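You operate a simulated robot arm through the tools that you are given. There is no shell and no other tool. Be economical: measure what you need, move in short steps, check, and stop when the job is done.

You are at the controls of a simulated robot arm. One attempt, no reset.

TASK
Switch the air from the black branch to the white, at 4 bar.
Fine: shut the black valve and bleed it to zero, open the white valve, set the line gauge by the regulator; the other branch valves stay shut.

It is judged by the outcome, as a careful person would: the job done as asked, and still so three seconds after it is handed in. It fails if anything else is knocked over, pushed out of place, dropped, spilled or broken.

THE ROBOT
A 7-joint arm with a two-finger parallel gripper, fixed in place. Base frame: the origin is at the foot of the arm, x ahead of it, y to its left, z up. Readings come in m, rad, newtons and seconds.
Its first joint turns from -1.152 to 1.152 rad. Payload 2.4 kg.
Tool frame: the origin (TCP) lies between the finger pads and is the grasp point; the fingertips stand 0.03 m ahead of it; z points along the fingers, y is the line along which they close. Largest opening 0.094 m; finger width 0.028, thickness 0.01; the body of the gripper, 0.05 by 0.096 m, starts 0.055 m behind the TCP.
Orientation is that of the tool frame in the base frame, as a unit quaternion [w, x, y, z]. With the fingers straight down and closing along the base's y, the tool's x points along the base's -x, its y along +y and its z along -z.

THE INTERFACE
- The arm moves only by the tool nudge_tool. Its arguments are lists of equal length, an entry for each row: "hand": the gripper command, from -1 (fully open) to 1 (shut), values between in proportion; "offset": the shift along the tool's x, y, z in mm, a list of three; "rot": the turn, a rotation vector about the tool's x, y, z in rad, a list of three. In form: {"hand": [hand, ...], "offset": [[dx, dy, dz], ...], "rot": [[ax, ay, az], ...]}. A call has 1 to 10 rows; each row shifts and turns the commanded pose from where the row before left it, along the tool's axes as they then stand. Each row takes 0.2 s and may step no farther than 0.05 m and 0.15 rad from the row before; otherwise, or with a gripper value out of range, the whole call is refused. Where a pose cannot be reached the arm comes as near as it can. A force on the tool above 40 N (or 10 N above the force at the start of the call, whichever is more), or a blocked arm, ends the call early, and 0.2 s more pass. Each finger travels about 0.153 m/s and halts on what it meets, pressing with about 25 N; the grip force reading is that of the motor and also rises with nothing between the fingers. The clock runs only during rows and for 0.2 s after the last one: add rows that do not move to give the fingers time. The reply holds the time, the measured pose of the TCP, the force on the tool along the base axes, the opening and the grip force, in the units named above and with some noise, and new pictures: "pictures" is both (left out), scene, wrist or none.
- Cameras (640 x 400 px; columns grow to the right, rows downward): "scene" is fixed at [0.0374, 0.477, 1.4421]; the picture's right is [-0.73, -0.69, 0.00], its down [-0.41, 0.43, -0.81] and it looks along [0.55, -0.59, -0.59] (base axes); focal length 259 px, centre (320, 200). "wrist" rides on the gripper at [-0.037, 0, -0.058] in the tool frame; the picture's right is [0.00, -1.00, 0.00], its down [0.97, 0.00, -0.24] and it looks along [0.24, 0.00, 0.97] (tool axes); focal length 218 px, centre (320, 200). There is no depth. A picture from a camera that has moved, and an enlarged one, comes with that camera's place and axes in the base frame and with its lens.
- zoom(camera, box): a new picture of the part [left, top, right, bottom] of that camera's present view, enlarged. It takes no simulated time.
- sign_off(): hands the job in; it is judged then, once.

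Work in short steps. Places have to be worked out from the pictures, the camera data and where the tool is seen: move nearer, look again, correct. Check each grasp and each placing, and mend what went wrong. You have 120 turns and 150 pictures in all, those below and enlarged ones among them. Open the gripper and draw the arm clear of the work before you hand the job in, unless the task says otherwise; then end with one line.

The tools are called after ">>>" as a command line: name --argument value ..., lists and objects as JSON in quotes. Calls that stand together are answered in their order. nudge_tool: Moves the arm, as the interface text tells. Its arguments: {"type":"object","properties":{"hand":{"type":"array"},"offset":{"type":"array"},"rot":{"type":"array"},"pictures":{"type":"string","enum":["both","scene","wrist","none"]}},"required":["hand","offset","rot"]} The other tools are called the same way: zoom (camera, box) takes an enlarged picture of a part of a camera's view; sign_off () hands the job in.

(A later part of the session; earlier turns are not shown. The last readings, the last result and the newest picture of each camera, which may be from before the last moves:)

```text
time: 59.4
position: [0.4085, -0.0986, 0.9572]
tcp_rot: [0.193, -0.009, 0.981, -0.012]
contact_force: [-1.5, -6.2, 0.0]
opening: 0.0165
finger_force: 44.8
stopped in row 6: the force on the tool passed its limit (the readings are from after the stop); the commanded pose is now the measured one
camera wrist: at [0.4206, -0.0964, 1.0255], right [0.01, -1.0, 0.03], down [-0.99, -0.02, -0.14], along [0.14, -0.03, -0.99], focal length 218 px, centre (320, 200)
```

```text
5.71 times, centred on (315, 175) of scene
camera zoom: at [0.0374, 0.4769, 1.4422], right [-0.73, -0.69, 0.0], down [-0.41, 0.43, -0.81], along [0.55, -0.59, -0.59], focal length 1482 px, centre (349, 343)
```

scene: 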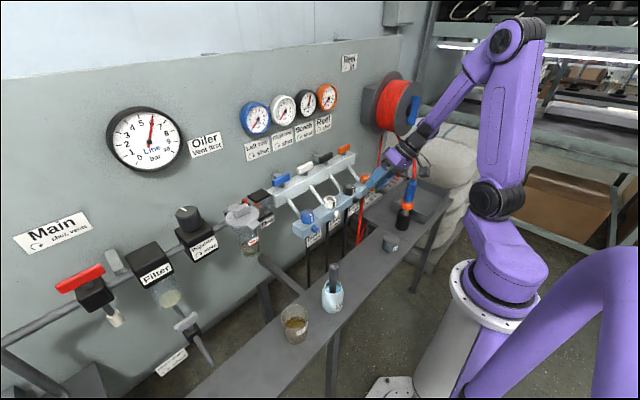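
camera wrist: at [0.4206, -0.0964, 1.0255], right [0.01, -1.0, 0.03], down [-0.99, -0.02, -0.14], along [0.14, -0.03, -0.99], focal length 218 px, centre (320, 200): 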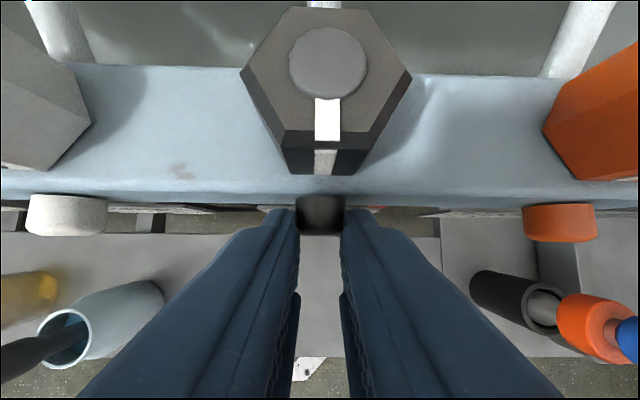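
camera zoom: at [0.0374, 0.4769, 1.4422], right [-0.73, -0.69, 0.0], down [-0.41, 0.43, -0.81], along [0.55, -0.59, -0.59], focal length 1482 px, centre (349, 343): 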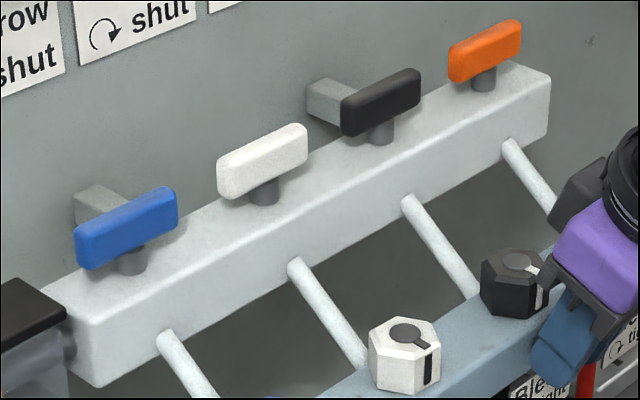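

The width readings depend only on angle, so the front fitting is a fixed nozzle; the hex is the only moving part. Possibly the black valve isn't fully home. I release here and go check the handle from above.

>>> nudge_tool --hand '[0, 0, 0, 0, 0, 0, 0, 0, 0, 0]' --offset '[[0, 0, 0], [0, 0, -40], [0, 0, -40], [0, 0, -40], [0, 0, -40], [0, 0, 0], [0, 0, 0], [-45, 0, 0], [-40, 0, 0], [0, 0, 0]]' --rot '[[0, 0, 0], [0, 0, 0], [0, 0, 0], [0, 0, 0], [0, 0.13, 0], [0, 0.13, 0.02], [-0.02, 0.13, 0], [0, 0, 0], [0, 0, 0], [0, 0, 0]]' --pictures "wrist"

```text
time: 61.6
position: [0.4349, -0.0939, 1.0964]
tcp_rot: [-0.001, 0.002, 1.0, -0.002]
contact_force: [0.0, -0.5, 0.2]
opening: 0.0467
finger_force: 0.2
out of reach, approached as far as the arm can: row 2
camera wrist: at [0.4734, -0.092, 1.1551], right [0.0, -1.0, 0.0], down [-0.97, 0.0, 0.24], along [-0.24, 0.0, -0.97], focal length 218 px, centre (320, 200)
```

wrist: 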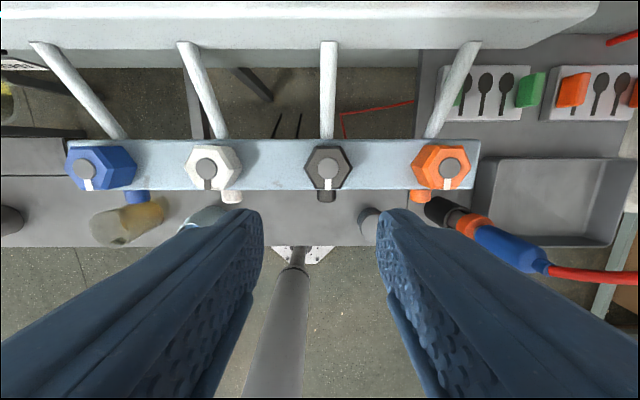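

Upright again. Rise and move over the handles to measure their alignment.

>>> nudge_tool --hand '[-0.3, -0.3, -0.3, -0.3]' --offset '[[0, -3, -45], [-40, 0, -20], [-40, 0, 0], [0, 0, 0]]' --rot '[[0, 0, 0], [0, 0, 0], [0, 0, 0], [0, 0, 0]]' --pictures "none"

>>> zoom --camera "wrist" --box '[60, 60, 500, 260]'

```text
time: 62.6
position: [0.5167, -0.0989, 1.1623]
tcp_rot: [0.0, 0.001, 1.0, -0.001]
contact_force: [-0.1, -0.8, -0.4]
opening: 0.0611
finger_force: 0.0
```

```text
1.45 times, centred on (280, 160) of wrist
camera zoom: at [0.5548, -0.0971, 1.2211], right [0.0, -1.0, 0.0], down [-0.97, 0.0, 0.24], along [-0.24, 0.0, -0.97], focal length 318 px, centre (378, 258)
```

zoom: 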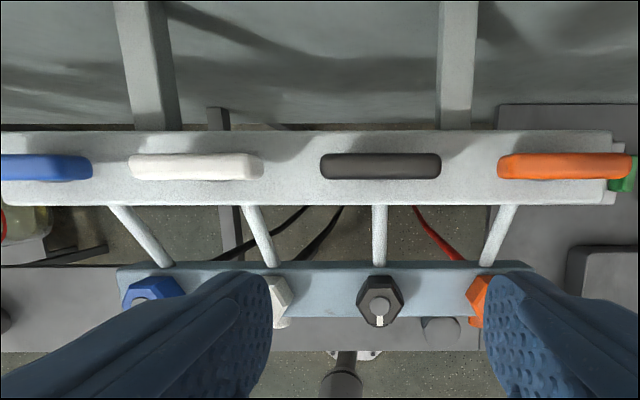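

All handles are truly parallel: black is shut. I'll repeat the hex turn clockwise with a deep balanced grip, go past the previous angle, and watch the gauge longer.

>>> nudge_tool --hand '[-0.2, -0.2, -0.2, -0.2, -0.2, -0.2, -0.2, -0.2]' --offset '[[31, -1, 0], [31, 0, 0], [0, 0, 30], [0, 0, 40], [0, 0, 40], [0, 0, 35], [0, 0, 15], [0, 0, 0]]' --rot '[[0, 0, 0], [0, 0, 0], [0, 0, 0.13], [0, 0, 0.13], [0, 0, 0.13], [0, 0, 0.134], [0, 0, 0], [0, 0, 0]]' --pictures "wrist"

```text
time: 64.4
position: [0.4527, -0.099, 1.0039]
tcp_rot: [0.0, 0.26, 0.965, -0.001]
contact_force: [-0.5, 0.1, -0.3]
opening: 0.0565
finger_force: 0.0
camera wrist: at [0.4865, -0.117, 1.0625], right [-0.5, -0.86, 0.0], down [-0.84, 0.49, 0.24], along [-0.21, 0.12, -0.97], focal length 218 px, centre (320, 200)
```

wrist: 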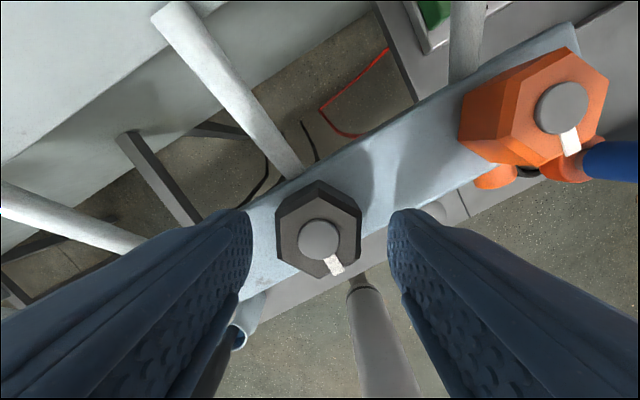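

Centred. Lower 11 mm, grip, turn clockwise 0.9 rad.

>>> nudge_tool --hand '[-0.2, 0.2, 1, 1, 1, 1, 1, 1, 1, 1]' --offset '[[0, 0, 12], [0, 0, 0], [0, 0, 0], [0, 0, 0], [0, 0, 0], [0, 0, 0], [0, 0, 0], [0, 0, 0], [0, 0, 0], [0, 0, 0]]' --rot '[[0, 0, 0], [0, 0, 0], [0, 0, 0], [0, 0, 0], [0, 0, 0.15], [0, 0, 0.15], [0, 0, 0.15], [0, 0, 0.15], [0, 0, 0.15], [0, 0, 0.15]]' --pictures "none"

>>> zoom --camera "scene" --box '[290, 80, 350, 130]'

```text
time: 66.6
position: [0.4543, -0.0982, 0.9919]
tcp_rot: [-0.001, 0.655, 0.755, -0.001]
contact_force: [-5.4, 11.7, -3.8]
opening: 0.0345
finger_force: 45.0
```

```text
8.00 times, centred on (320, 105) of scene
camera zoom: at [0.0373, 0.4774, 1.442], right [-0.73, -0.69, 0.0], down [-0.41, 0.43, -0.81], along [0.55, -0.59, -0.59], focal length 2074 px, centre (320, 960)
```

zoom: 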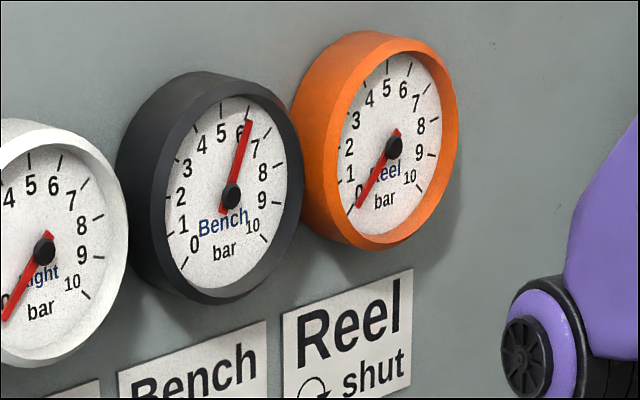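

Balanced grip, hex ≈51° clockwise, still 6. Continue past the previous stop angle.

>>> nudge_tool --hand '[1, 1, 1, 1, 1, 1]' --offset '[[0, 0, 0], [0, 0, 0], [0, 0, 0], [0, 0, 0], [0, 0, 0], [0, 0, 0]]' --rot '[[0, 0, 0.12], [0, 0, 0.12], [0, 0, 0.12], [0, 0, 0.12], [0, 0, 0.12], [0, 0, 0]]' --pictures "wrist"

>>> zoom --camera "scene" --box '[290, 80, 350, 130]'

```text
time: 68.0
position: [0.4536, -0.1001, 0.9928]
tcp_rot: [0.002, 0.849, 0.528, -0.002]
contact_force: [2.9, -7.0, -1.0]
opening: 0.0383
finger_force: 44.7
camera wrist: at [0.4393, -0.1323, 1.0511], right [-0.9, 0.44, 0.0], down [0.43, 0.87, 0.24], along [0.11, 0.21, -0.97], focal length 218 px, centre (320, 200)
```

wrist: 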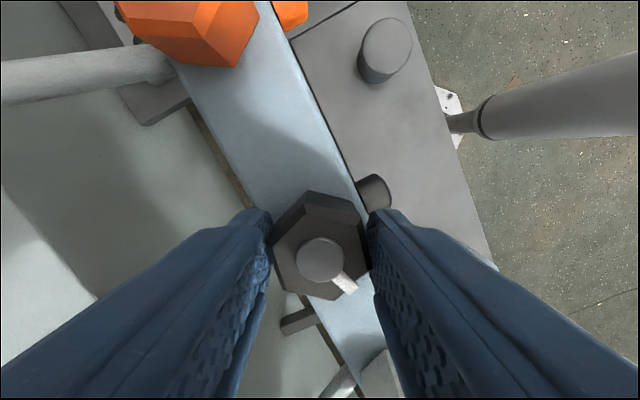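

```text
8.00 times, centred on (320, 105) of scene
camera zoom: at [0.0375, 0.4769, 1.4422], right [-0.73, -0.69, 0.0], down [-0.41, 0.43, -0.81], along [0.55, -0.59, -0.59], focal length 2074 px, centre (320, 960)
```

zoom: 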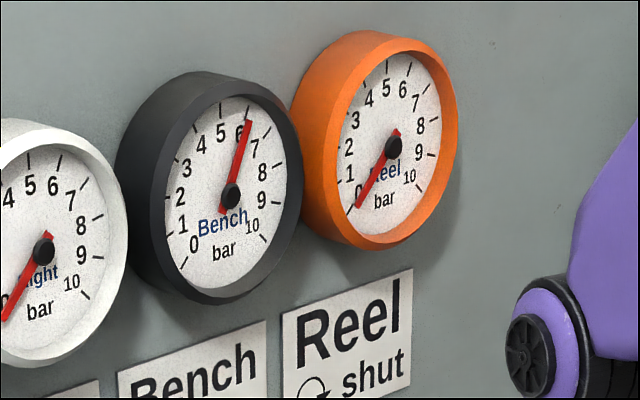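

It stops again at ≈69°. I wait a couple of seconds in this position and compare the gauge finely.

>>> nudge_tool --hand '[0, 0, 0, 0, 0, 0, 0, 0, 0, 0]' --offset '[[0, 0, 0], [0, 0, 0], [0, 0, -10], [0, 0, -20], [0, 0, -30], [0, 0, 0], [0, 0, 0], [0, 0, 0], [0, 0, 0], [0, 0, 0]]' --rot '[[0, 0, 0], [0, 0, 0], [0, 0, 0], [0, 0, 0], [0, 0, 0], [0, 0, 0], [0, 0, 0], [0, 0, 0], [0, 0, 0], [0, 0, 0]]' --pictures "wrist"

>>> zoom --camera "scene" --box '[290, 80, 350, 130]'

>>> zoom --camera "scene" --box '[290, 165, 390, 250]'

```text
time: 70.2
position: [0.4536, -0.0973, 1.051]
tcp_rot: [0.001, 0.848, 0.529, -0.001]
contact_force: [0.4, 0.9, 0.6]
opening: 0.047
finger_force: 0.0
camera wrist: at [0.439, -0.1295, 1.1092], right [-0.9, 0.44, 0.0], down [0.43, 0.87, 0.24], along [0.1, 0.21, -0.97], focal length 218 px, centre (320, 200)
```

wrist: 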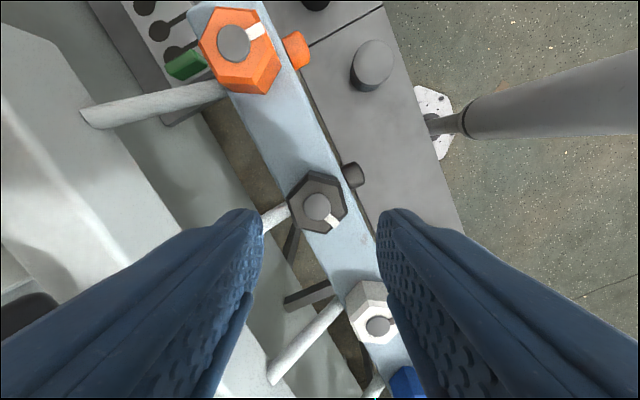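

```text
8.00 times, centred on (320, 105) of scene
camera zoom: at [0.0374, 0.477, 1.4421], right [-0.73, -0.69, 0.0], down [-0.41, 0.43, -0.81], along [0.55, -0.59, -0.59], focal length 2074 px, centre (320, 960)
```

zoom: 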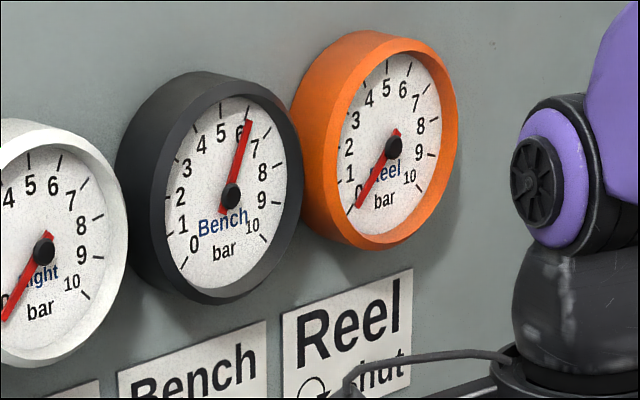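

```text
4.71 times, centred on (340, 208) of scene
camera zoom: at [0.0374, 0.477, 1.4421], right [-0.73, -0.69, 0.0], down [-0.41, 0.43, -0.81], along [0.55, -0.59, -0.59], focal length 1220 px, centre (226, 165)
```

zoom: 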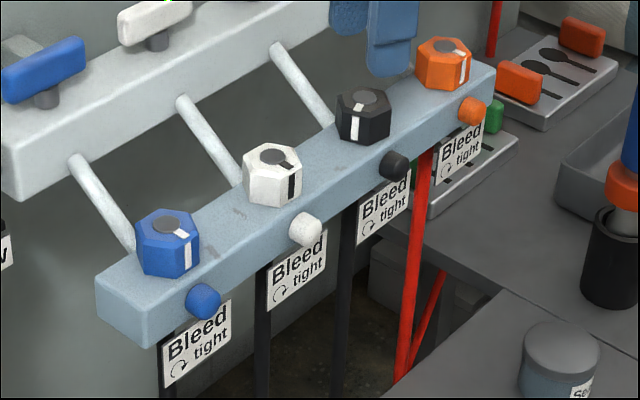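

The hex mark has clearly rotated, yet no leak. I compare the Flow flag now against before, to see whether air is passing.

>>> zoom --camera "scene" --box '[225, 170, 295, 260]'

>>> zoom --camera "scene" --box '[100, 95, 220, 180]'

```text
4.44 times, centred on (260, 215) of scene
camera zoom: at [0.0374, 0.477, 1.4421], right [-0.73, -0.69, 0.0], down [-0.41, 0.43, -0.81], along [0.55, -0.59, -0.59], focal length 1152 px, centre (587, 133)
```

zoom: 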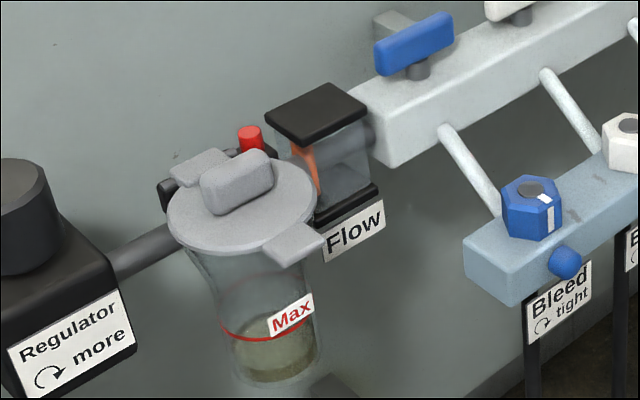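

```text
4.71 times, centred on (160, 138) of scene
camera zoom: at [0.0374, 0.477, 1.4421], right [-0.73, -0.69, 0.0], down [-0.41, 0.43, -0.81], along [0.55, -0.59, -0.59], focal length 1220 px, centre (1073, 494)
```

zoom: 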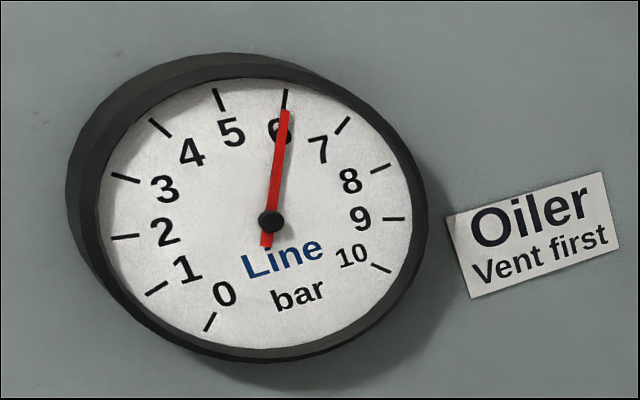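

No flow at all, so the hex isn't leaking at either stop. A decisive test that's needed anyway: lower the regulator and see whether Bench follows the line. I rise and return the hand to yaw 0.

>>> nudge_tool --hand '[-0.5, -0.7, -0.7, -0.7, -0.7, -0.7, -0.7, -0.7, -0.7, -0.7]' --offset '[[0, 0, -40], [0, 0, -40], [0, 0, -40], [0, 0, -20], [0, 0, 0], [0, 0, 0], [0, 0, 0], [0, 0, 0], [0, 0, 0], [0, 0, 0]]' --rot '[[0, 0, -0.15], [0, 0, -0.15], [0, 0, -0.15], [0, 0, -0.15], [0, 0, -0.15], [0, 0, -0.15], [0, 0, -0.15], [0, 0, -0.15], [0, 0, -0.15], [0, 0, -0.15]]' --pictures "none"

>>> nudge_tool --hand '[-0.7, -0.7, -0.7, -0.7, -0.7, -0.7, -0.7, -0.7, -0.7, -0.7]' --offset '[[0, 0, 0], [0, 0, 0], [0, 0, 0], [0, 0, 0], [0, 45, 0], [0, 45, 0], [0, 45, 0], [0, 45, 0], [0, 45, 0], [0, 45, 0]]' --rot '[[0, 0, -0.15], [0, 0, -0.15], [0, 0, -0.15], [0, 0, -0.075], [0, 0, 0], [0, 0, 0], [0, 0, 0], [0, 0, 0], [0, 0, 0], [0, 0, 0]]' --pictures "wrist"

```text
time: 72.4
position: [0.4546, -0.1009, 1.1928]
tcp_rot: [0.0, 0.259, 0.966, -0.001]
contact_force: [-0.5, -0.3, -0.3]
opening: 0.0799
finger_force: 0.1
```

```text
time: 74.6
position: [0.4544, 0.1728, 1.19]
tcp_rot: [-0.001, 0.002, 1.0, -0.001]
contact_force: [0.1, -0.2, 0.6]
opening: 0.0799
finger_force: 0.0
camera wrist: at [0.4928, 0.1731, 1.249], right [0.0, -1.0, 0.0], down [-0.97, 0.0, 0.24], along [-0.24, 0.0, -0.97], focal length 218 px, centre (320, 200)
```

wrist: 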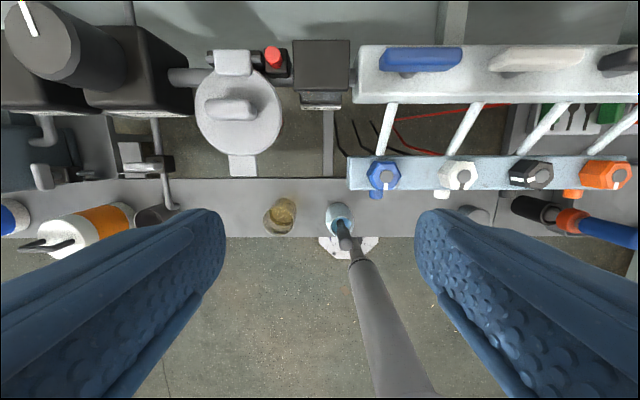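

Regulator knob at ≈(0.56, 0.355), top ≈1.08. Move near it to look.

>>> nudge_tool --hand '[-0.7, -0.7, -0.7, -0.7, -0.7, -0.7]' --offset '[[-15, 36, 0], [-15, 36, 0], [-15, 36, 0], [-15, 36, 0], [-15, 36, 0], [0, 0, 0]]' --rot '[[0, 0, 0], [0, 0, 0], [0, 0, 0], [0, 0, 0], [0, 0, 0], [0, 0, 0]]'

```text
time: 76.0
position: [0.5272, 0.3414, 1.1883]
tcp_rot: [-0.002, 0.001, 1.0, -0.002]
contact_force: [-0.8, -0.9, -0.5]
opening: 0.08
finger_force: 0.0
out of reach, approached as far as the arm can: row 5
camera wrist: at [0.5648, 0.3434, 1.2465], right [0.0, -1.0, 0.0], down [-0.97, 0.0, 0.24], along [-0.24, 0.0, -0.97], focal length 218 px, centre (320, 200)
```

scene: 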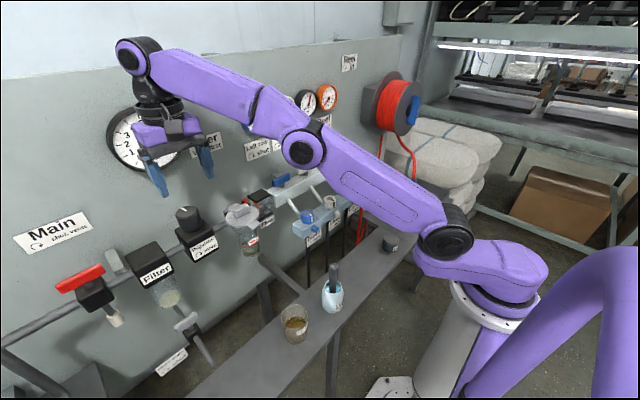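
wrist: 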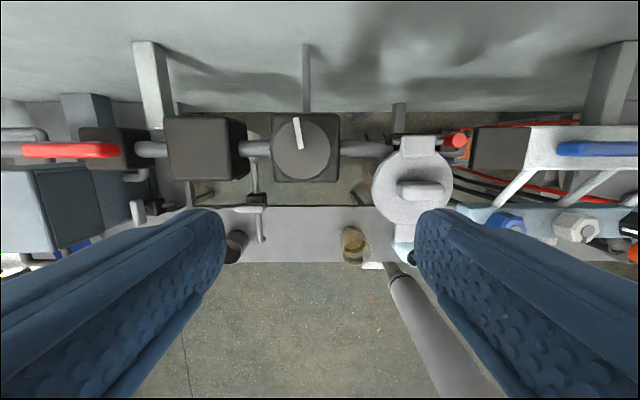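

Knob centre ≈(0.564, 0.356), dia ≈46 mm. Descend and centre over it.

>>> nudge_tool --hand '[-0.7, -0.7, -0.7, -0.7]' --offset '[[0, 5, 25], [-18, 5, 20], [-18, 5, 13], [0, 0, 0]]' --rot '[[0, 0, 0], [0, 0, 0], [0, 0, 0], [0, 0, 0]]'

>>> zoom --camera "scene" --box '[90, 90, 250, 270]'

```text
time: 77.0
position: [0.5554, 0.3518, 1.1285]
tcp_rot: [-0.001, 0.002, 1.0, -0.001]
contact_force: [-0.2, -0.5, 0.3]
opening: 0.08
finger_force: 0.1
out of reach, approached as far as the arm can: row 3
camera wrist: at [0.592, 0.3538, 1.186], right [0.0, -1.0, 0.0], down [-0.97, 0.0, 0.24], along [-0.24, 0.0, -0.97], focal length 218 px, centre (320, 200)
```

scene: 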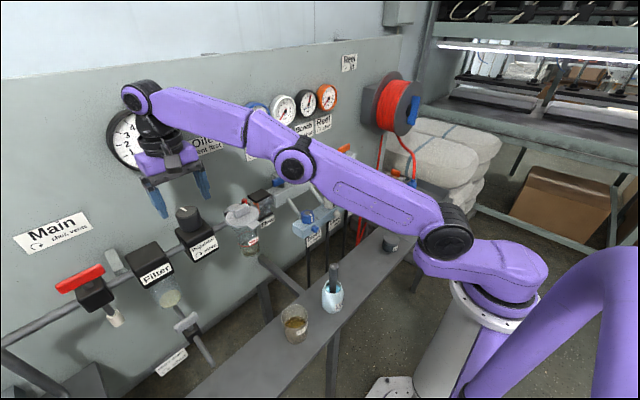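
wrist: 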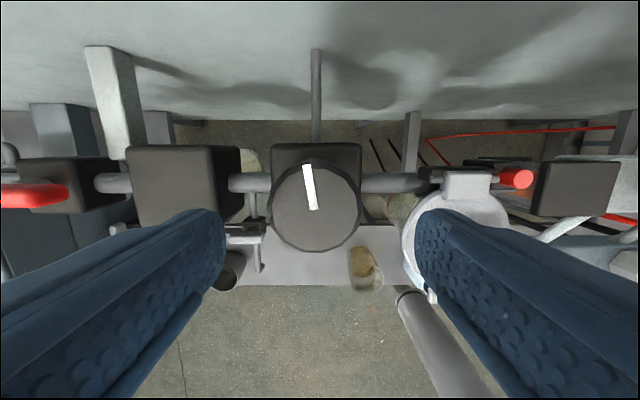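

```text
2.22 times, centred on (170, 180) of scene
camera zoom: at [0.0374, 0.477, 1.4421], right [-0.73, -0.69, 0.0], down [-0.41, 0.43, -0.81], along [0.55, -0.59, -0.59], focal length 576 px, centre (653, 244)
```

zoom: 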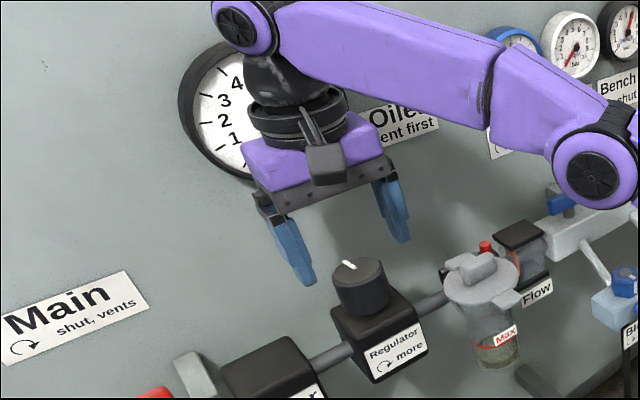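

Knob centre ≈(0.564, 0.356), top z≈1.073. Lower over it to TCP z≈1.085.

>>> nudge_tool --hand '[-0.7, -0.6, -0.5, -0.5]' --offset '[[0, 2, 22], [-5, 2, 14], [-4, 0, 7], [0, 0, 0]]' --rot '[[0, 0, 0], [0, 0, 0], [0, 0, 0], [0, 0, 0]]' --pictures "wrist"

>>> zoom --camera "scene" --box '[90, 90, 250, 270]'

```text
time: 78.0
position: [0.5611, 0.3557, 1.0853]
tcp_rot: [-0.001, 0.001, 1.0, -0.002]
contact_force: [-0.5, 0.0, -0.5]
opening: 0.0705
finger_force: 0.0
camera wrist: at [0.5998, 0.3568, 1.1441], right [0.0, -1.0, 0.0], down [-0.97, 0.0, 0.24], along [-0.24, 0.0, -0.97], focal length 218 px, centre (320, 200)
```

wrist: 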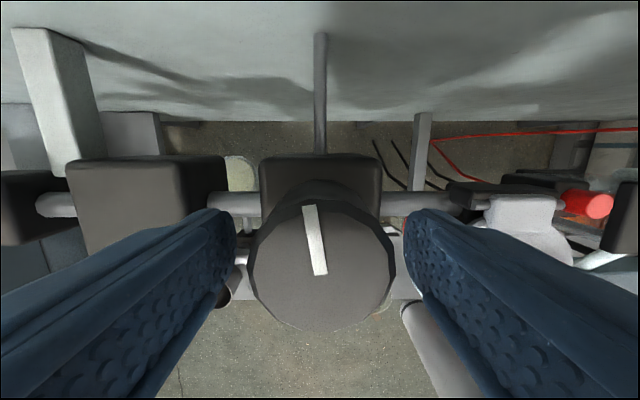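

```text
2.22 times, centred on (170, 180) of scene
camera zoom: at [0.0374, 0.477, 1.4421], right [-0.73, -0.69, 0.0], down [-0.41, 0.43, -0.81], along [0.55, -0.59, -0.59], focal length 576 px, centre (653, 244)
```

zoom: 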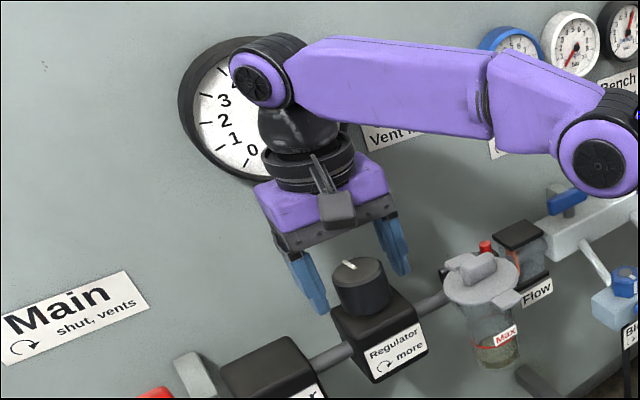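

Well centred. Close and turn counter-clockwise about 0.45 rad as a first step.

>>> nudge_tool --hand '[0, 1, 1, 1, 1, 1, 1]' --offset '[[0, 0, 3], [0, 0, 0], [0, 0, 0], [0, 0, 0], [0, 0, 0], [0, 0, 0], [0, 0, 0]]' --rot '[[0, 0, 0], [0, 0, 0], [0, 0, 0], [0, 0, -0.15], [0, 0, -0.15], [0, 0, -0.15], [0, 0, 0]]'

>>> zoom --camera "scene" --box '[230, 80, 350, 165]'

>>> zoom --camera "scene" --box '[90, 90, 250, 270]'

```text
time: 79.6
position: [0.5614, 0.355, 1.0848]
tcp_rot: [-0.002, -0.223, 0.975, -0.001]
contact_force: [-10.0, -9.0, 1.9]
opening: 0.0471
finger_force: 44.9
camera wrist: at [0.5957, 0.373, 1.1433], right [0.43, -0.9, 0.0], down [-0.87, -0.42, 0.24], along [-0.22, -0.11, -0.97], focal length 218 px, centre (320, 200)
```

scene: 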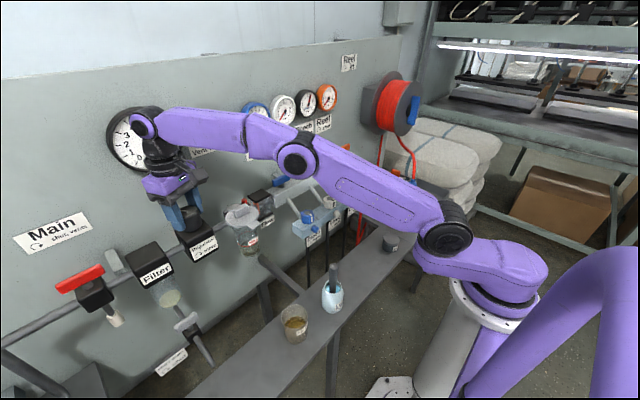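
wrist: 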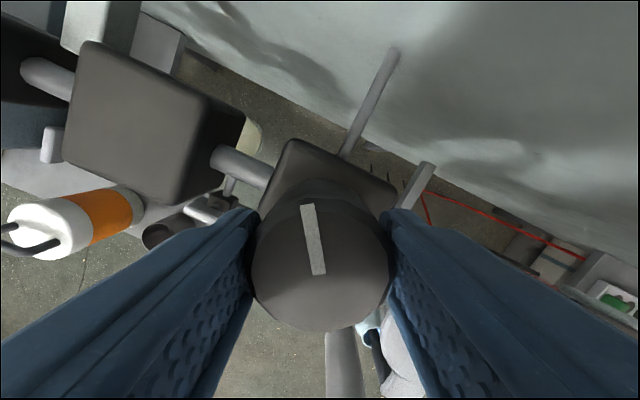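

```text
4.71 times, centred on (290, 122) of scene
camera zoom: at [0.037, 0.4767, 1.4422], right [-0.73, -0.69, 0.0], down [-0.41, 0.43, -0.81], along [0.55, -0.59, -0.59], focal length 1220 px, centre (461, 565)
```

zoom: 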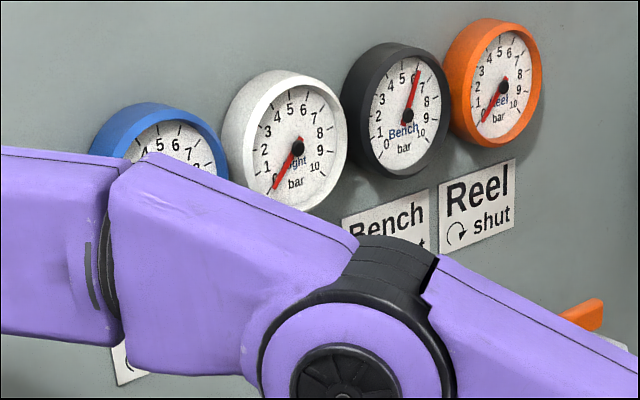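

```text
2.22 times, centred on (170, 180) of scene
camera zoom: at [0.037, 0.4767, 1.4422], right [-0.73, -0.69, 0.0], down [-0.41, 0.43, -0.81], along [0.55, -0.59, -0.59], focal length 576 px, centre (653, 244)
```

zoom: 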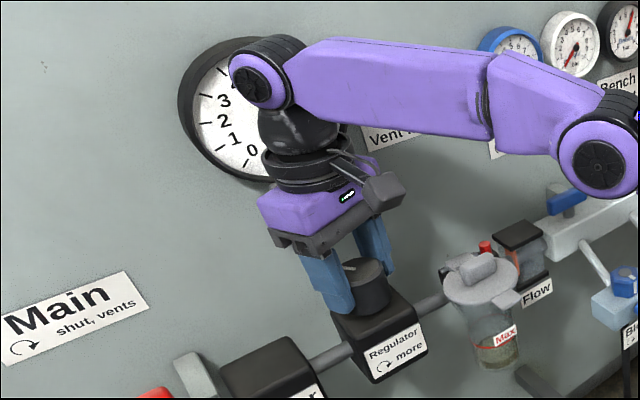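

The knob turned ~26° with the hand. Release, back off and read the line gauge.

>>> nudge_tool --hand '[-0.4, -0.5, -0.5, -0.5, -0.5, -0.5, -0.5, -0.5, -0.5]' --offset '[[0, 0, 0], [0, 0, 0], [0, 0, -30], [20, -10, -20], [35, -30, 0], [35, -30, 0], [35, -30, 0], [0, -30, 0], [0, 0, 0]]' --rot '[[0, 0, 0], [0, 0, 0], [0, 0, 0], [0, 0, 0], [0, 0, 0], [0, 0, 0], [0, 0, 0], [0, 0, 0], [0, 0, 0]]' --pictures "scene"

>>> zoom --camera "scene" --box '[100, 95, 220, 180]'

```text
time: 81.6
position: [0.5069, 0.186, 1.1354]
tcp_rot: [0.0, -0.222, 0.975, -0.002]
contact_force: [0.6, 0.1, 0.0]
opening: 0.0706
finger_force: 0.1
```

scene: 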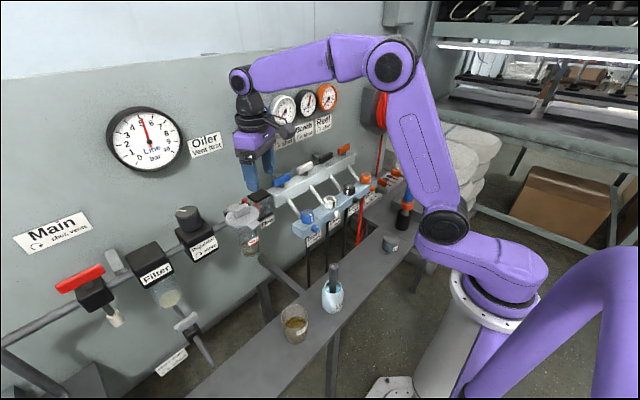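

```text
4.71 times, centred on (160, 138) of scene
camera zoom: at [0.0374, 0.477, 1.4421], right [-0.73, -0.69, 0.0], down [-0.41, 0.43, -0.81], along [0.55, -0.59, -0.59], focal length 1220 px, centre (1073, 494)
```

zoom: 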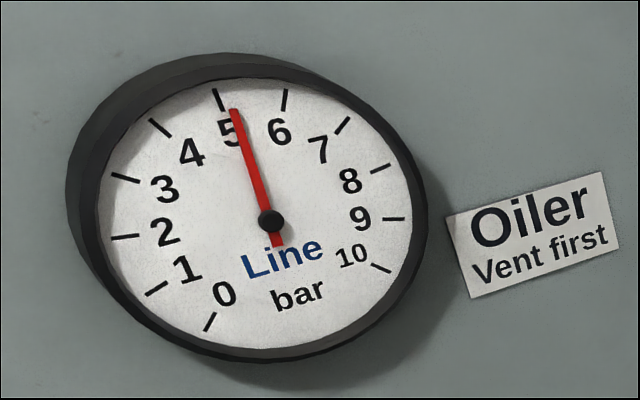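

Line fell to ≈5.2 while Bench stayed at 6, so the branch is isolated and about 1.8 bar/rad on the regulator. I'll make sure the black handle is hard against its shut stop (any hairline could matter). Travel there first.

>>> nudge_tool --hand '[-0.3, -0.3, -0.3, -0.3, -0.3, -0.3, -0.3, -0.3, -0.3, -0.3]' --offset '[[0, 0, -25], [0, 0, -20], [0, 0, -10], [-9, -47.4, 0], [-9, -47.4, 0], [-9, -47.4, 0], [-9, -47.4, 0], [-9, -47.4, 0], [-8, -47.4, 0], [0, 0, 0]]' --rot '[[0, 0, 0.149], [0, 0, 0.149], [0, 0, 0.149], [0, 0, 0], [0, 0, 0], [0, 0, 0], [0, 0, 0], [0, 0, 0], [0, 0, 0], [0, 0, 0.13]]' --pictures "none"

>>> nudge_tool --hand '[-0.3, -0.3, -0.3, -0.3, -0.3, -0.3, -0.3, -0.3, -0.3, -0.3]' --offset '[[0, 0, 0], [0, 0, 0], [0, 0, 0], [0, 0, 0], [0, 0, 0], [0, 0, 0], [0, 0, 0], [0, 0, 0], [0, 0, 0], [0, 0, 30]]' --rot '[[0, 0, 0.15], [0, 0, 0.15], [0, 0, 0.15], [0, 0, 0.15], [0, 0, 0.15], [0, 0, 0.15], [0, 0, 0.15], [0, 0, 0.15], [0, 0, 0.15], [0, 0, 0.09]]' --pictures "none"

```text
time: 83.8
position: [0.5557, -0.1009, 1.1925]
tcp_rot: [-0.001, 0.065, 0.998, -0.002]
contact_force: [0.1, -0.5, -0.5]
opening: 0.0613
finger_force: 0.1
```

```text
time: 86.0
position: [0.5585, -0.1013, 1.1621]
tcp_rot: [0.0, 0.708, 0.706, -0.002]
contact_force: [0.1, 0.3, 0.1]
opening: 0.0611
finger_force: 0.1
```

Now at yaw 90° above the handle; descend, grip and push clockwise firmly past the stop.

>>> nudge_tool --hand '[-0.3, -0.3, -0.3, 0.3, 1, 1, 1, 1, 1, 1]' --offset '[[0, 1, 40], [0, 0, 40], [0, 0, 16], [0, 0, 0], [0, 0, 0], [0, 0, 0], [0, 0, 0], [0, 0, 0], [0, 0, 0], [0, 0, 0]]' --rot '[[0, 0, 0], [0, 0, 0], [0, 0, 0], [0, 0, 0], [0, 0, 0], [0, 0, 0], [0, 0, 0.06], [0, 0, 0.06], [0, 0, 0.06], [0, 0, 0]]' --pictures "none"

>>> zoom --camera "scene" --box '[260, 85, 350, 145]'

```text
time: 88.2
position: [0.5595, -0.1029, 1.0635]
tcp_rot: [0.004, 0.767, 0.641, 0.0]
contact_force: [25.0, -10.4, -12.8]
opening: 0.017
finger_force: 45.2
```

```text
6.67 times, centred on (305, 115) of scene
camera zoom: at [0.0384, 0.4767, 1.4422], right [-0.73, -0.69, 0.0], down [-0.41, 0.43, -0.81], along [0.55, -0.59, -0.59], focal length 1728 px, centre (420, 767)
```

zoom: 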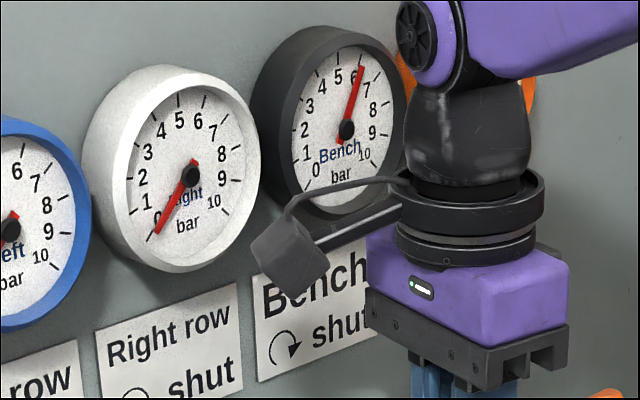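

The handle is hard on its stop, so the valve is fully shut. Back to the hex: I'll grip it deep at its present flats (yaw ≈39°) and drive it counter-clockwise to and beyond its zero stop with a long stroke.

>>> nudge_tool --hand '[-0.3, -0.3, -0.3, -0.3, -0.3, -0.3, -0.3, -0.3]' --offset '[[0, 0, 0], [0, 0, -30], [0, 0, -35], [-5, -35, 0], [-5, -35, 0], [-5, -34, 0], [0, 0, 0], [0, 0, 0]]' --rot '[[0, 0, 0], [0, 0, 0], [0, 0, 0], [0, 0, 0], [0, 0, 0], [0, 0, 0], [0, 0, -0.15], [0, 0, -0.15]]' --pictures "none"

>>> nudge_tool --hand '[-0.2, -0.2, -0.2, -0.2, -0.2, -0.2, -0.2, -0.2, -0.2]' --offset '[[0, 0, 0], [0, 0, 20], [0, 0, 30], [0, 0, 30], [0, 0, 20], [0, 0, 15], [0, 0, 0], [0, 0, 0], [0, 0, 0]]' --rot '[[0, 0, -0.15], [0, 0, -0.15], [0, 0, -0.15], [0, 0, -0.15], [0, 0, -0.15], [0, 0, 0], [0, 0, 0], [0, 0, 0], [0, 0, 0]]' --pictures "wrist"

```text
time: 90.0
position: [0.452, -0.0978, 1.1303]
tcp_rot: [0.0, 0.662, 0.749, -0.001]
contact_force: [-1.0, -0.8, -0.3]
opening: 0.0614
finger_force: 0.0
```

```text
time: 92.0
position: [0.4551, -0.0953, 1.0161]
tcp_rot: [-0.001, 0.343, 0.939, -0.001]
contact_force: [0.2, -0.3, 0.6]
opening: 0.0567
finger_force: 0.1
camera wrist: at [0.484, -0.1178, 1.0744], right [-0.64, -0.76, 0.0], down [-0.74, 0.63, 0.24], along [-0.19, 0.15, -0.97], focal length 218 px, centre (320, 200)
```

wrist: 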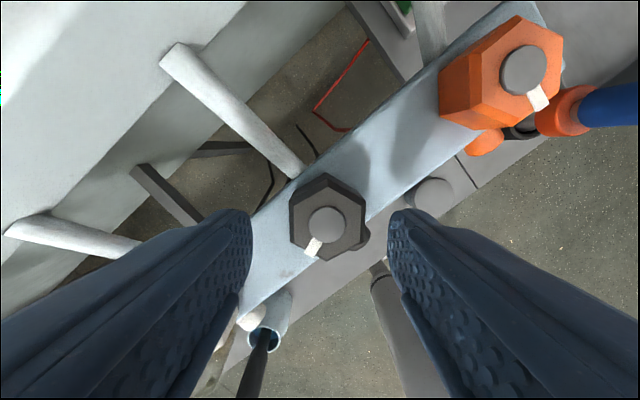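

Aligned with the flats; correct −3.5 mm in y, −2 mm in x, descend 27 mm, close.

>>> nudge_tool --hand '[-0.2, -0.2, -0.2, 0.2, 1, 1]' --offset '[[-2, -3.5, 9], [0, 0, 9], [0, 0, 9], [0, 0, 0], [0, 0, 0], [0, 0, 0]]' --rot '[[0, 0, 0], [0, 0, 0], [0, 0, 0], [0, 0, 0], [0, 0, 0], [0, 0, 0]]' --pictures "none"

>>> nudge_tool --hand '[1, 1, 1, 1, 1, 1, 1, 1, 1]' --offset '[[0, 0, 0], [0, 0, 0], [0, 0, 0], [0, 0, 0], [0, 0, 0], [0, 0, 0], [0, 0, 0], [0, 0, 0], [0, 0, 0]]' --rot '[[0, 0, -0.15], [0, 0, -0.15], [0, 0, -0.15], [0, 0, -0.15], [0, 0, -0.15], [0, 0, -0.15], [0, 0, -0.15], [0, 0, -0.1], [0, 0, 0]]' --pictures "none"

```text
time: 93.4
position: [0.4536, -0.0989, 0.988]
tcp_rot: [0.001, 0.341, 0.94, -0.002]
contact_force: [9.8, 13.2, -9.5]
opening: 0.0344
finger_force: 44.8
```

```text
time: 95.4
position: [0.4518, -0.1005, 0.9884]
tcp_rot: [0.0, -0.224, 0.975, -0.002]
contact_force: [-0.2, 4.4, 25.4]
opening: 0.0345
finger_force: 44.5
```

Hex back near 0 with an excellent grip. Now the decisive push counter-clockwise in small steps.

>>> nudge_tool --hand '[1, 1, 1, 1, 1, 1]' --offset '[[0, 0, -1], [0, 0, 0], [0, 0, 0], [0, 0, 0], [0, 0, 0], [0, 0, 0]]' --rot '[[0, 0, -0.05], [0, 0, -0.05], [0, 0, -0.05], [0, 0, -0.05], [0, 0, -0.05], [0, 0, 0]]' --pictures "wrist"

```text
time: 96.8
position: [0.4508, -0.103, 0.9897]
tcp_rot: [-0.002, -0.342, 0.94, -0.001]
contact_force: [-0.2, -6.6, -4.0]
opening: 0.037
finger_force: 44.7
camera wrist: at [0.4811, -0.0776, 1.0471], right [0.64, -0.77, 0.0], down [-0.74, -0.62, 0.25], along [-0.19, -0.16, -0.97], focal length 218 px, centre (320, 200)
```

wrist: 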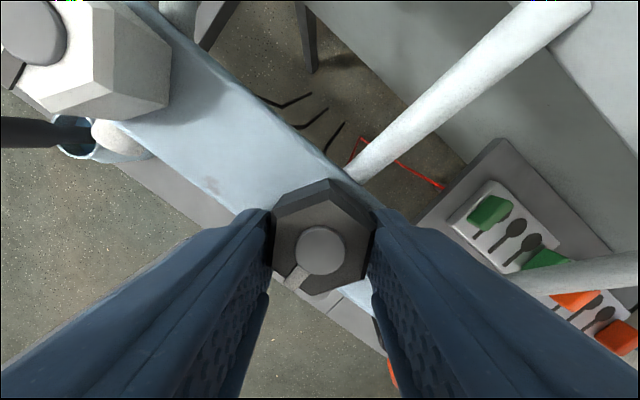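

The zero stop is firm. With the valve now hard on its stop and the hex back at 0, I check Bench again.

>>> zoom --camera "scene" --box '[260, 85, 350, 145]'

```text
6.67 times, centred on (305, 115) of scene
camera zoom: at [0.0374, 0.4769, 1.4422], right [-0.73, -0.69, 0.0], down [-0.41, 0.43, -0.81], along [0.55, -0.59, -0.59], focal length 1728 px, centre (420, 767)
```

zoom: 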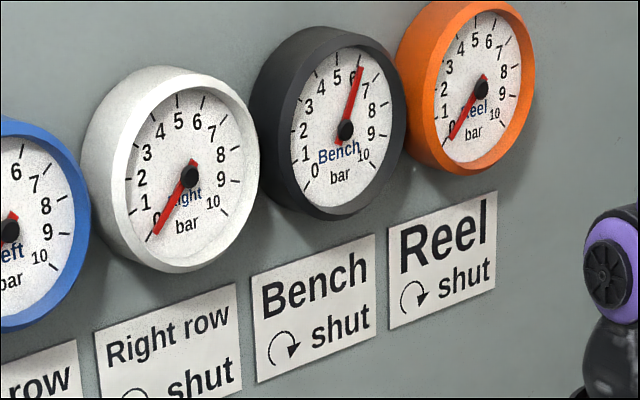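

Still 6, so the hex isn't the bleed actuator in any position. I'll test the front fitting for other motion (pull, push, twist) with a square vertical grip.

>>> nudge_tool --hand '[0, 0, 0, 0, 0, 0, 0, 0, 0]' --offset '[[0, 0, 0], [0, 0, -30], [0, 0, -35], [0, 0, 0], [0, 0, 0], [0, 0, 0], [0, 0, 0], [17, 2, 0], [18, 2.5, 0]]' --rot '[[0, 0, 0], [0, 0, 0], [0, 0, 0.14], [0, 0, 0.14], [0, 0, 0.14], [0, 0, 0.14], [0, 0, 0.138], [0, 0, 0], [0, 0, 0]]' --pictures "none"

>>> nudge_tool --hand '[0, 0, 0, 0, 0.5, 1, 1, 1]' --offset '[[0, 0, 35], [0, 0, 35], [0, 0, 25], [0, 0, 10], [0, 0, 0], [0, 0, 0], [0, 0, 0], [0, 0, 0]]' --rot '[[0, 0, 0], [0, 0, 0], [0, 0, 0], [0, 0, 0], [0, 0, 0], [0, 0, 0], [0, 0, 0], [0, 0, 0]]' --pictures "wrist"

```text
time: 98.8
position: [0.4201, -0.0948, 1.0548]
tcp_rot: [0.0, 0.0, 1.0, -0.001]
contact_force: [0.2, -0.3, -0.1]
opening: 0.0471
finger_force: 0.0
```

```text
time: 99.5
position: [0.42, -0.0927, 0.9861]
tcp_rot: [0.0, -0.001, 1.0, -0.002]
contact_force: [-13.2, 1.4, 25.8]
opening: 0.0473
finger_force: 0.5
stopped in row 3: the force on the tool passed its limit (the readings are from after the stop); the commanded pose is now the measured one
camera wrist: at [0.4583, -0.0925, 1.0441], right [0.0, -1.0, 0.0], down [-0.97, 0.0, 0.24], along [-0.24, 0.0, -0.97], focal length 218 px, centre (320, 200)
```

wrist: 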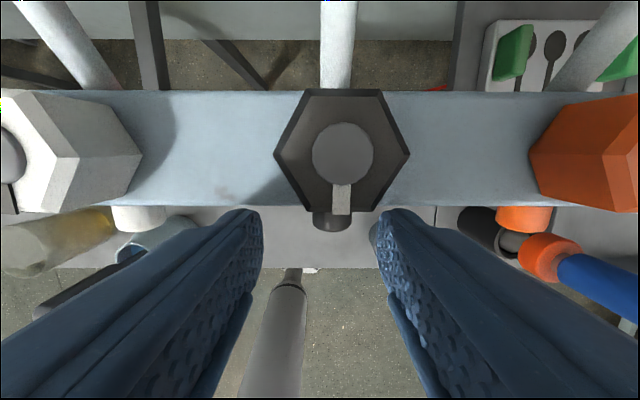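

I clipped the bar edge; shift 5 mm back and 6 mm to −y, then descend and grip.

>>> nudge_tool --hand '[0, 0, 0, 0, 0.5, 1, 1, 1]' --offset '[[5, -6, -4], [0, 0, 14], [0, 0, 14], [0, 0, 9], [0, 0, 0], [0, 0, 0], [0, 0, 0], [0, 0, 0]]' --rot '[[0, 0, 0], [0, 0, 0], [0, 0, 0], [0, 0, 0], [0, 0, 0], [0, 0, 0], [0, 0, 0], [0, 0, 0]]' --pictures "none"

>>> nudge_tool --hand '[1, 1, 1]' --offset '[[2, 0, 0], [2, 0, 0], [0, 0, 0]]' --rot '[[0, 0, 0], [0, 0, 0], [0, 0, 0]]' --pictures "none"

```text
time: 101.2
position: [0.4153, -0.1007, 0.9522]
tcp_rot: [0.001, -0.001, 1.0, -0.001]
contact_force: [-0.3, 11.0, -1.7]
opening: 0.0159
finger_force: 45.3
```

```text
time: 102.0
position: [0.4138, -0.1003, 0.9516]
tcp_rot: [0.003, -0.001, 1.0, -0.002]
contact_force: [8.5, 8.8, 4.7]
opening: 0.0163
finger_force: 44.5
```

It doesn't pull out. Twist test: 0.25 rad counter-clockwise, checking whether the jaw width stays constant (turns) or grows (fixed).

>>> nudge_tool --hand '[1, 1, 1, 1]' --offset '[[-4, 1.2, 0], [0, 1.2, 0], [0, 1.2, 0], [0, 0, 0]]' --rot '[[0.09, 0, 0], [0.09, 0, 0], [0.09, 0, 0], [0, 0, 0]]' --pictures "none"

>>> nudge_tool --hand '[1, 1, 1, 1, 1, 1, 1, 1]' --offset '[[0, -1.2, 0], [0, -1.2, 0], [0, -1.2, 0], [0, 0, 0], [0, -1.2, 0], [0, -1.2, 0], [0, -1.2, 0], [0, 0, 0]]' --rot '[[-0.09, 0, 0], [-0.09, 0, 0], [-0.09, 0, 0], [0, 0, 0], [-0.09, 0, 0], [-0.09, 0, 0], [-0.09, 0, 0], [0, 0, 0]]' --pictures "none"

```text
time: 103.0
position: [0.417, -0.0973, 0.9512]
tcp_rot: [0.0, 0.0, 0.991, -0.137]
contact_force: [-0.9, 9.0, -3.6]
opening: 0.0161
finger_force: 45.3
```

```text
time: 104.8
position: [0.4173, -0.104, 0.9529]
tcp_rot: [0.001, -0.001, 0.991, 0.134]
contact_force: [-1.9, 7.2, -3.9]
opening: 0.0162
finger_force: 44.8
```

Width stays constant either way, so this knob may in fact be turning (or round and slipping). I'll ratchet it counter-clockwise through several full strokes and check the gauge.

>>> nudge_tool --hand '[1, 1, 1, 1, 1, 1, 1]' --offset '[[0, 1.6, 0], [0, 1.6, 0], [0, 1.6, 0], [0, 1.6, 0], [0, 1.6, 0], [0, 1.6, 0], [0, 0, 0]]' --rot '[[0.12, 0, 0], [0.12, 0, 0], [0.12, 0, 0], [0.12, 0, 0], [0.12, 0, 0], [0.12, 0, 0], [0, 0, 0]]' --pictures "none"

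>>> nudge_tool --hand '[0.4, 0.4, 0.4, 0.4, 0.4, 0.4, 0.4, 0.4, 1, 1]' --offset '[[0, 0, 0], [0, -1.6, 0], [0, -1.6, 0], [0, -1.6, 0], [0, -1.6, 0], [0, -1.6, 0], [0, -1.6, 0], [0, -1.6, 0], [0, 0, 0], [0, 0, 0]]' --rot '[[0, 0, 0], [-0.13, 0, 0], [-0.13, 0, 0], [-0.13, 0, 0], [-0.13, 0, 0], [-0.13, 0, 0], [-0.13, 0, 0], [-0.13, 0, 0], [0, 0, 0], [0, 0, 0]]' --pictures "none"

>>> zoom --camera "scene" --box '[260, 85, 350, 145]'

```text
time: 106.5
position: [0.4159, -0.0952, 0.9509]
tcp_rot: [0.001, 0.0, 0.974, -0.226]
contact_force: [-0.7, -6.7, -2.1]
opening: 0.0179
finger_force: 44.7
```

```text
time: 108.7
position: [0.4171, -0.1053, 0.9531]
tcp_rot: [0.002, 0.001, 0.974, 0.226]
contact_force: [-4.5, -11.9, -15.2]
opening: 0.0178
finger_force: 45.7
```

```text
6.67 times, centred on (305, 115) of scene
camera zoom: at [0.0375, 0.4766, 1.4422], right [-0.73, -0.69, 0.0], down [-0.41, 0.43, -0.81], along [0.55, -0.59, -0.59], focal length 1728 px, centre (420, 767)
```

zoom: 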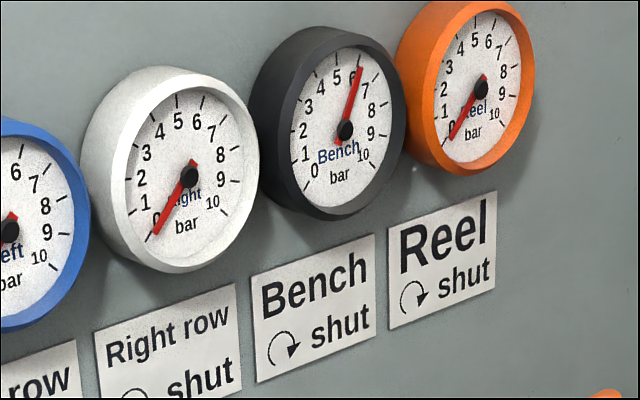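

Still no drop. One more cheap test: press the front fitting inward like a button, with closed fingers, and check force and gauge.

>>> nudge_tool --hand '[0.3, 0.3, 0.3, 0.3, 0.3, 1, 1, 1]' --offset '[[0, 0, 0], [10, 1.6, 0], [10, 1.6, 0], [8, 1.6, 0], [4, 1.6, 0], [0, 0, 0], [0, 0, 0], [0, 0, 0]]' --rot '[[0, 0, 0], [0.12, 0, 0], [0.12, 0, 0], [0.12, 0, 0], [0.095, 0, 0], [0, 0, 0], [0, 0, 0], [0, 0, 0]]' --pictures "none"

>>> nudge_tool --hand '[1, 1, 1, 1, 1, 1, 1, 1, 1]' --offset '[[-8, 0, 0], [-8, 0, 0], [-4, 0, 0], [-3, 0, 0], [-3, 0, 0], [-3, 0, 0], [-3, 0, 0], [0, 0, 0], [0, 0, 0]]' --rot '[[0, 0, 0], [0, 0, 0], [0, 0, 0], [0, 0, 0], [0, 0, 0], [0, 0, 0], [0, 0, 0], [0, 0, 0], [0, 0, 0]]' --pictures "scene"

```text
time: 110.5
position: [0.3852, -0.0988, 0.9534]
tcp_rot: [0.002, -0.001, 1.0, 0.0]
contact_force: [-0.4, 0.3, 0.3]
opening: 0.0
finger_force: 24.4
```

```text
time: 112.5
position: [0.413, -0.0985, 0.9541]
tcp_rot: [-0.005, 0.0, 1.0, 0.002]
contact_force: [-23.4, 8.0, -0.2]
opening: 0.0
finger_force: 24.9
```

scene: 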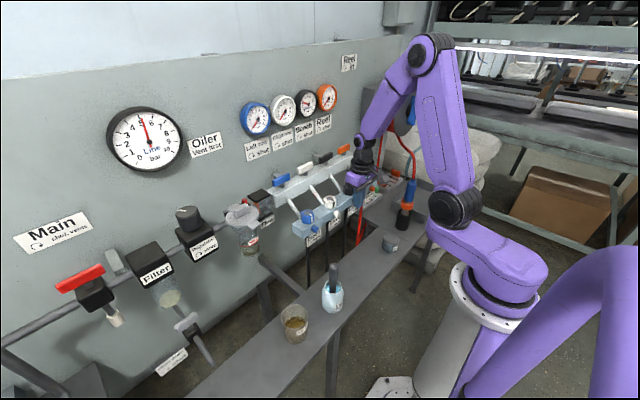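

The fitting gave somewhat, and the Bench needle looks different. Zoom in.

>>> zoom --camera "scene" --box '[260, 85, 350, 145]'

```text
6.67 times, centred on (305, 115) of scene
camera zoom: at [0.0367, 0.4773, 1.442], right [-0.73, -0.69, 0.0], down [-0.41, 0.43, -0.81], along [0.55, -0.59, -0.59], focal length 1728 px, centre (420, 767)
```

zoom: 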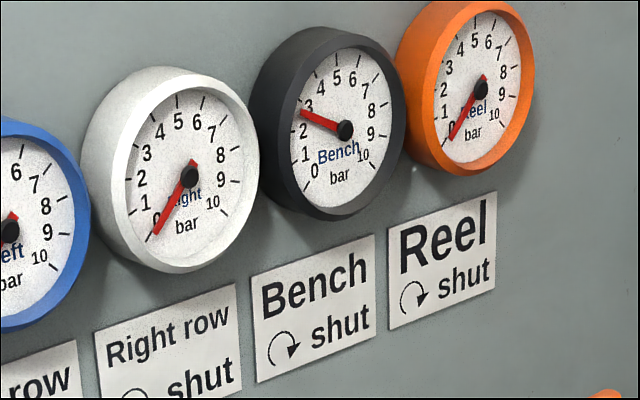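

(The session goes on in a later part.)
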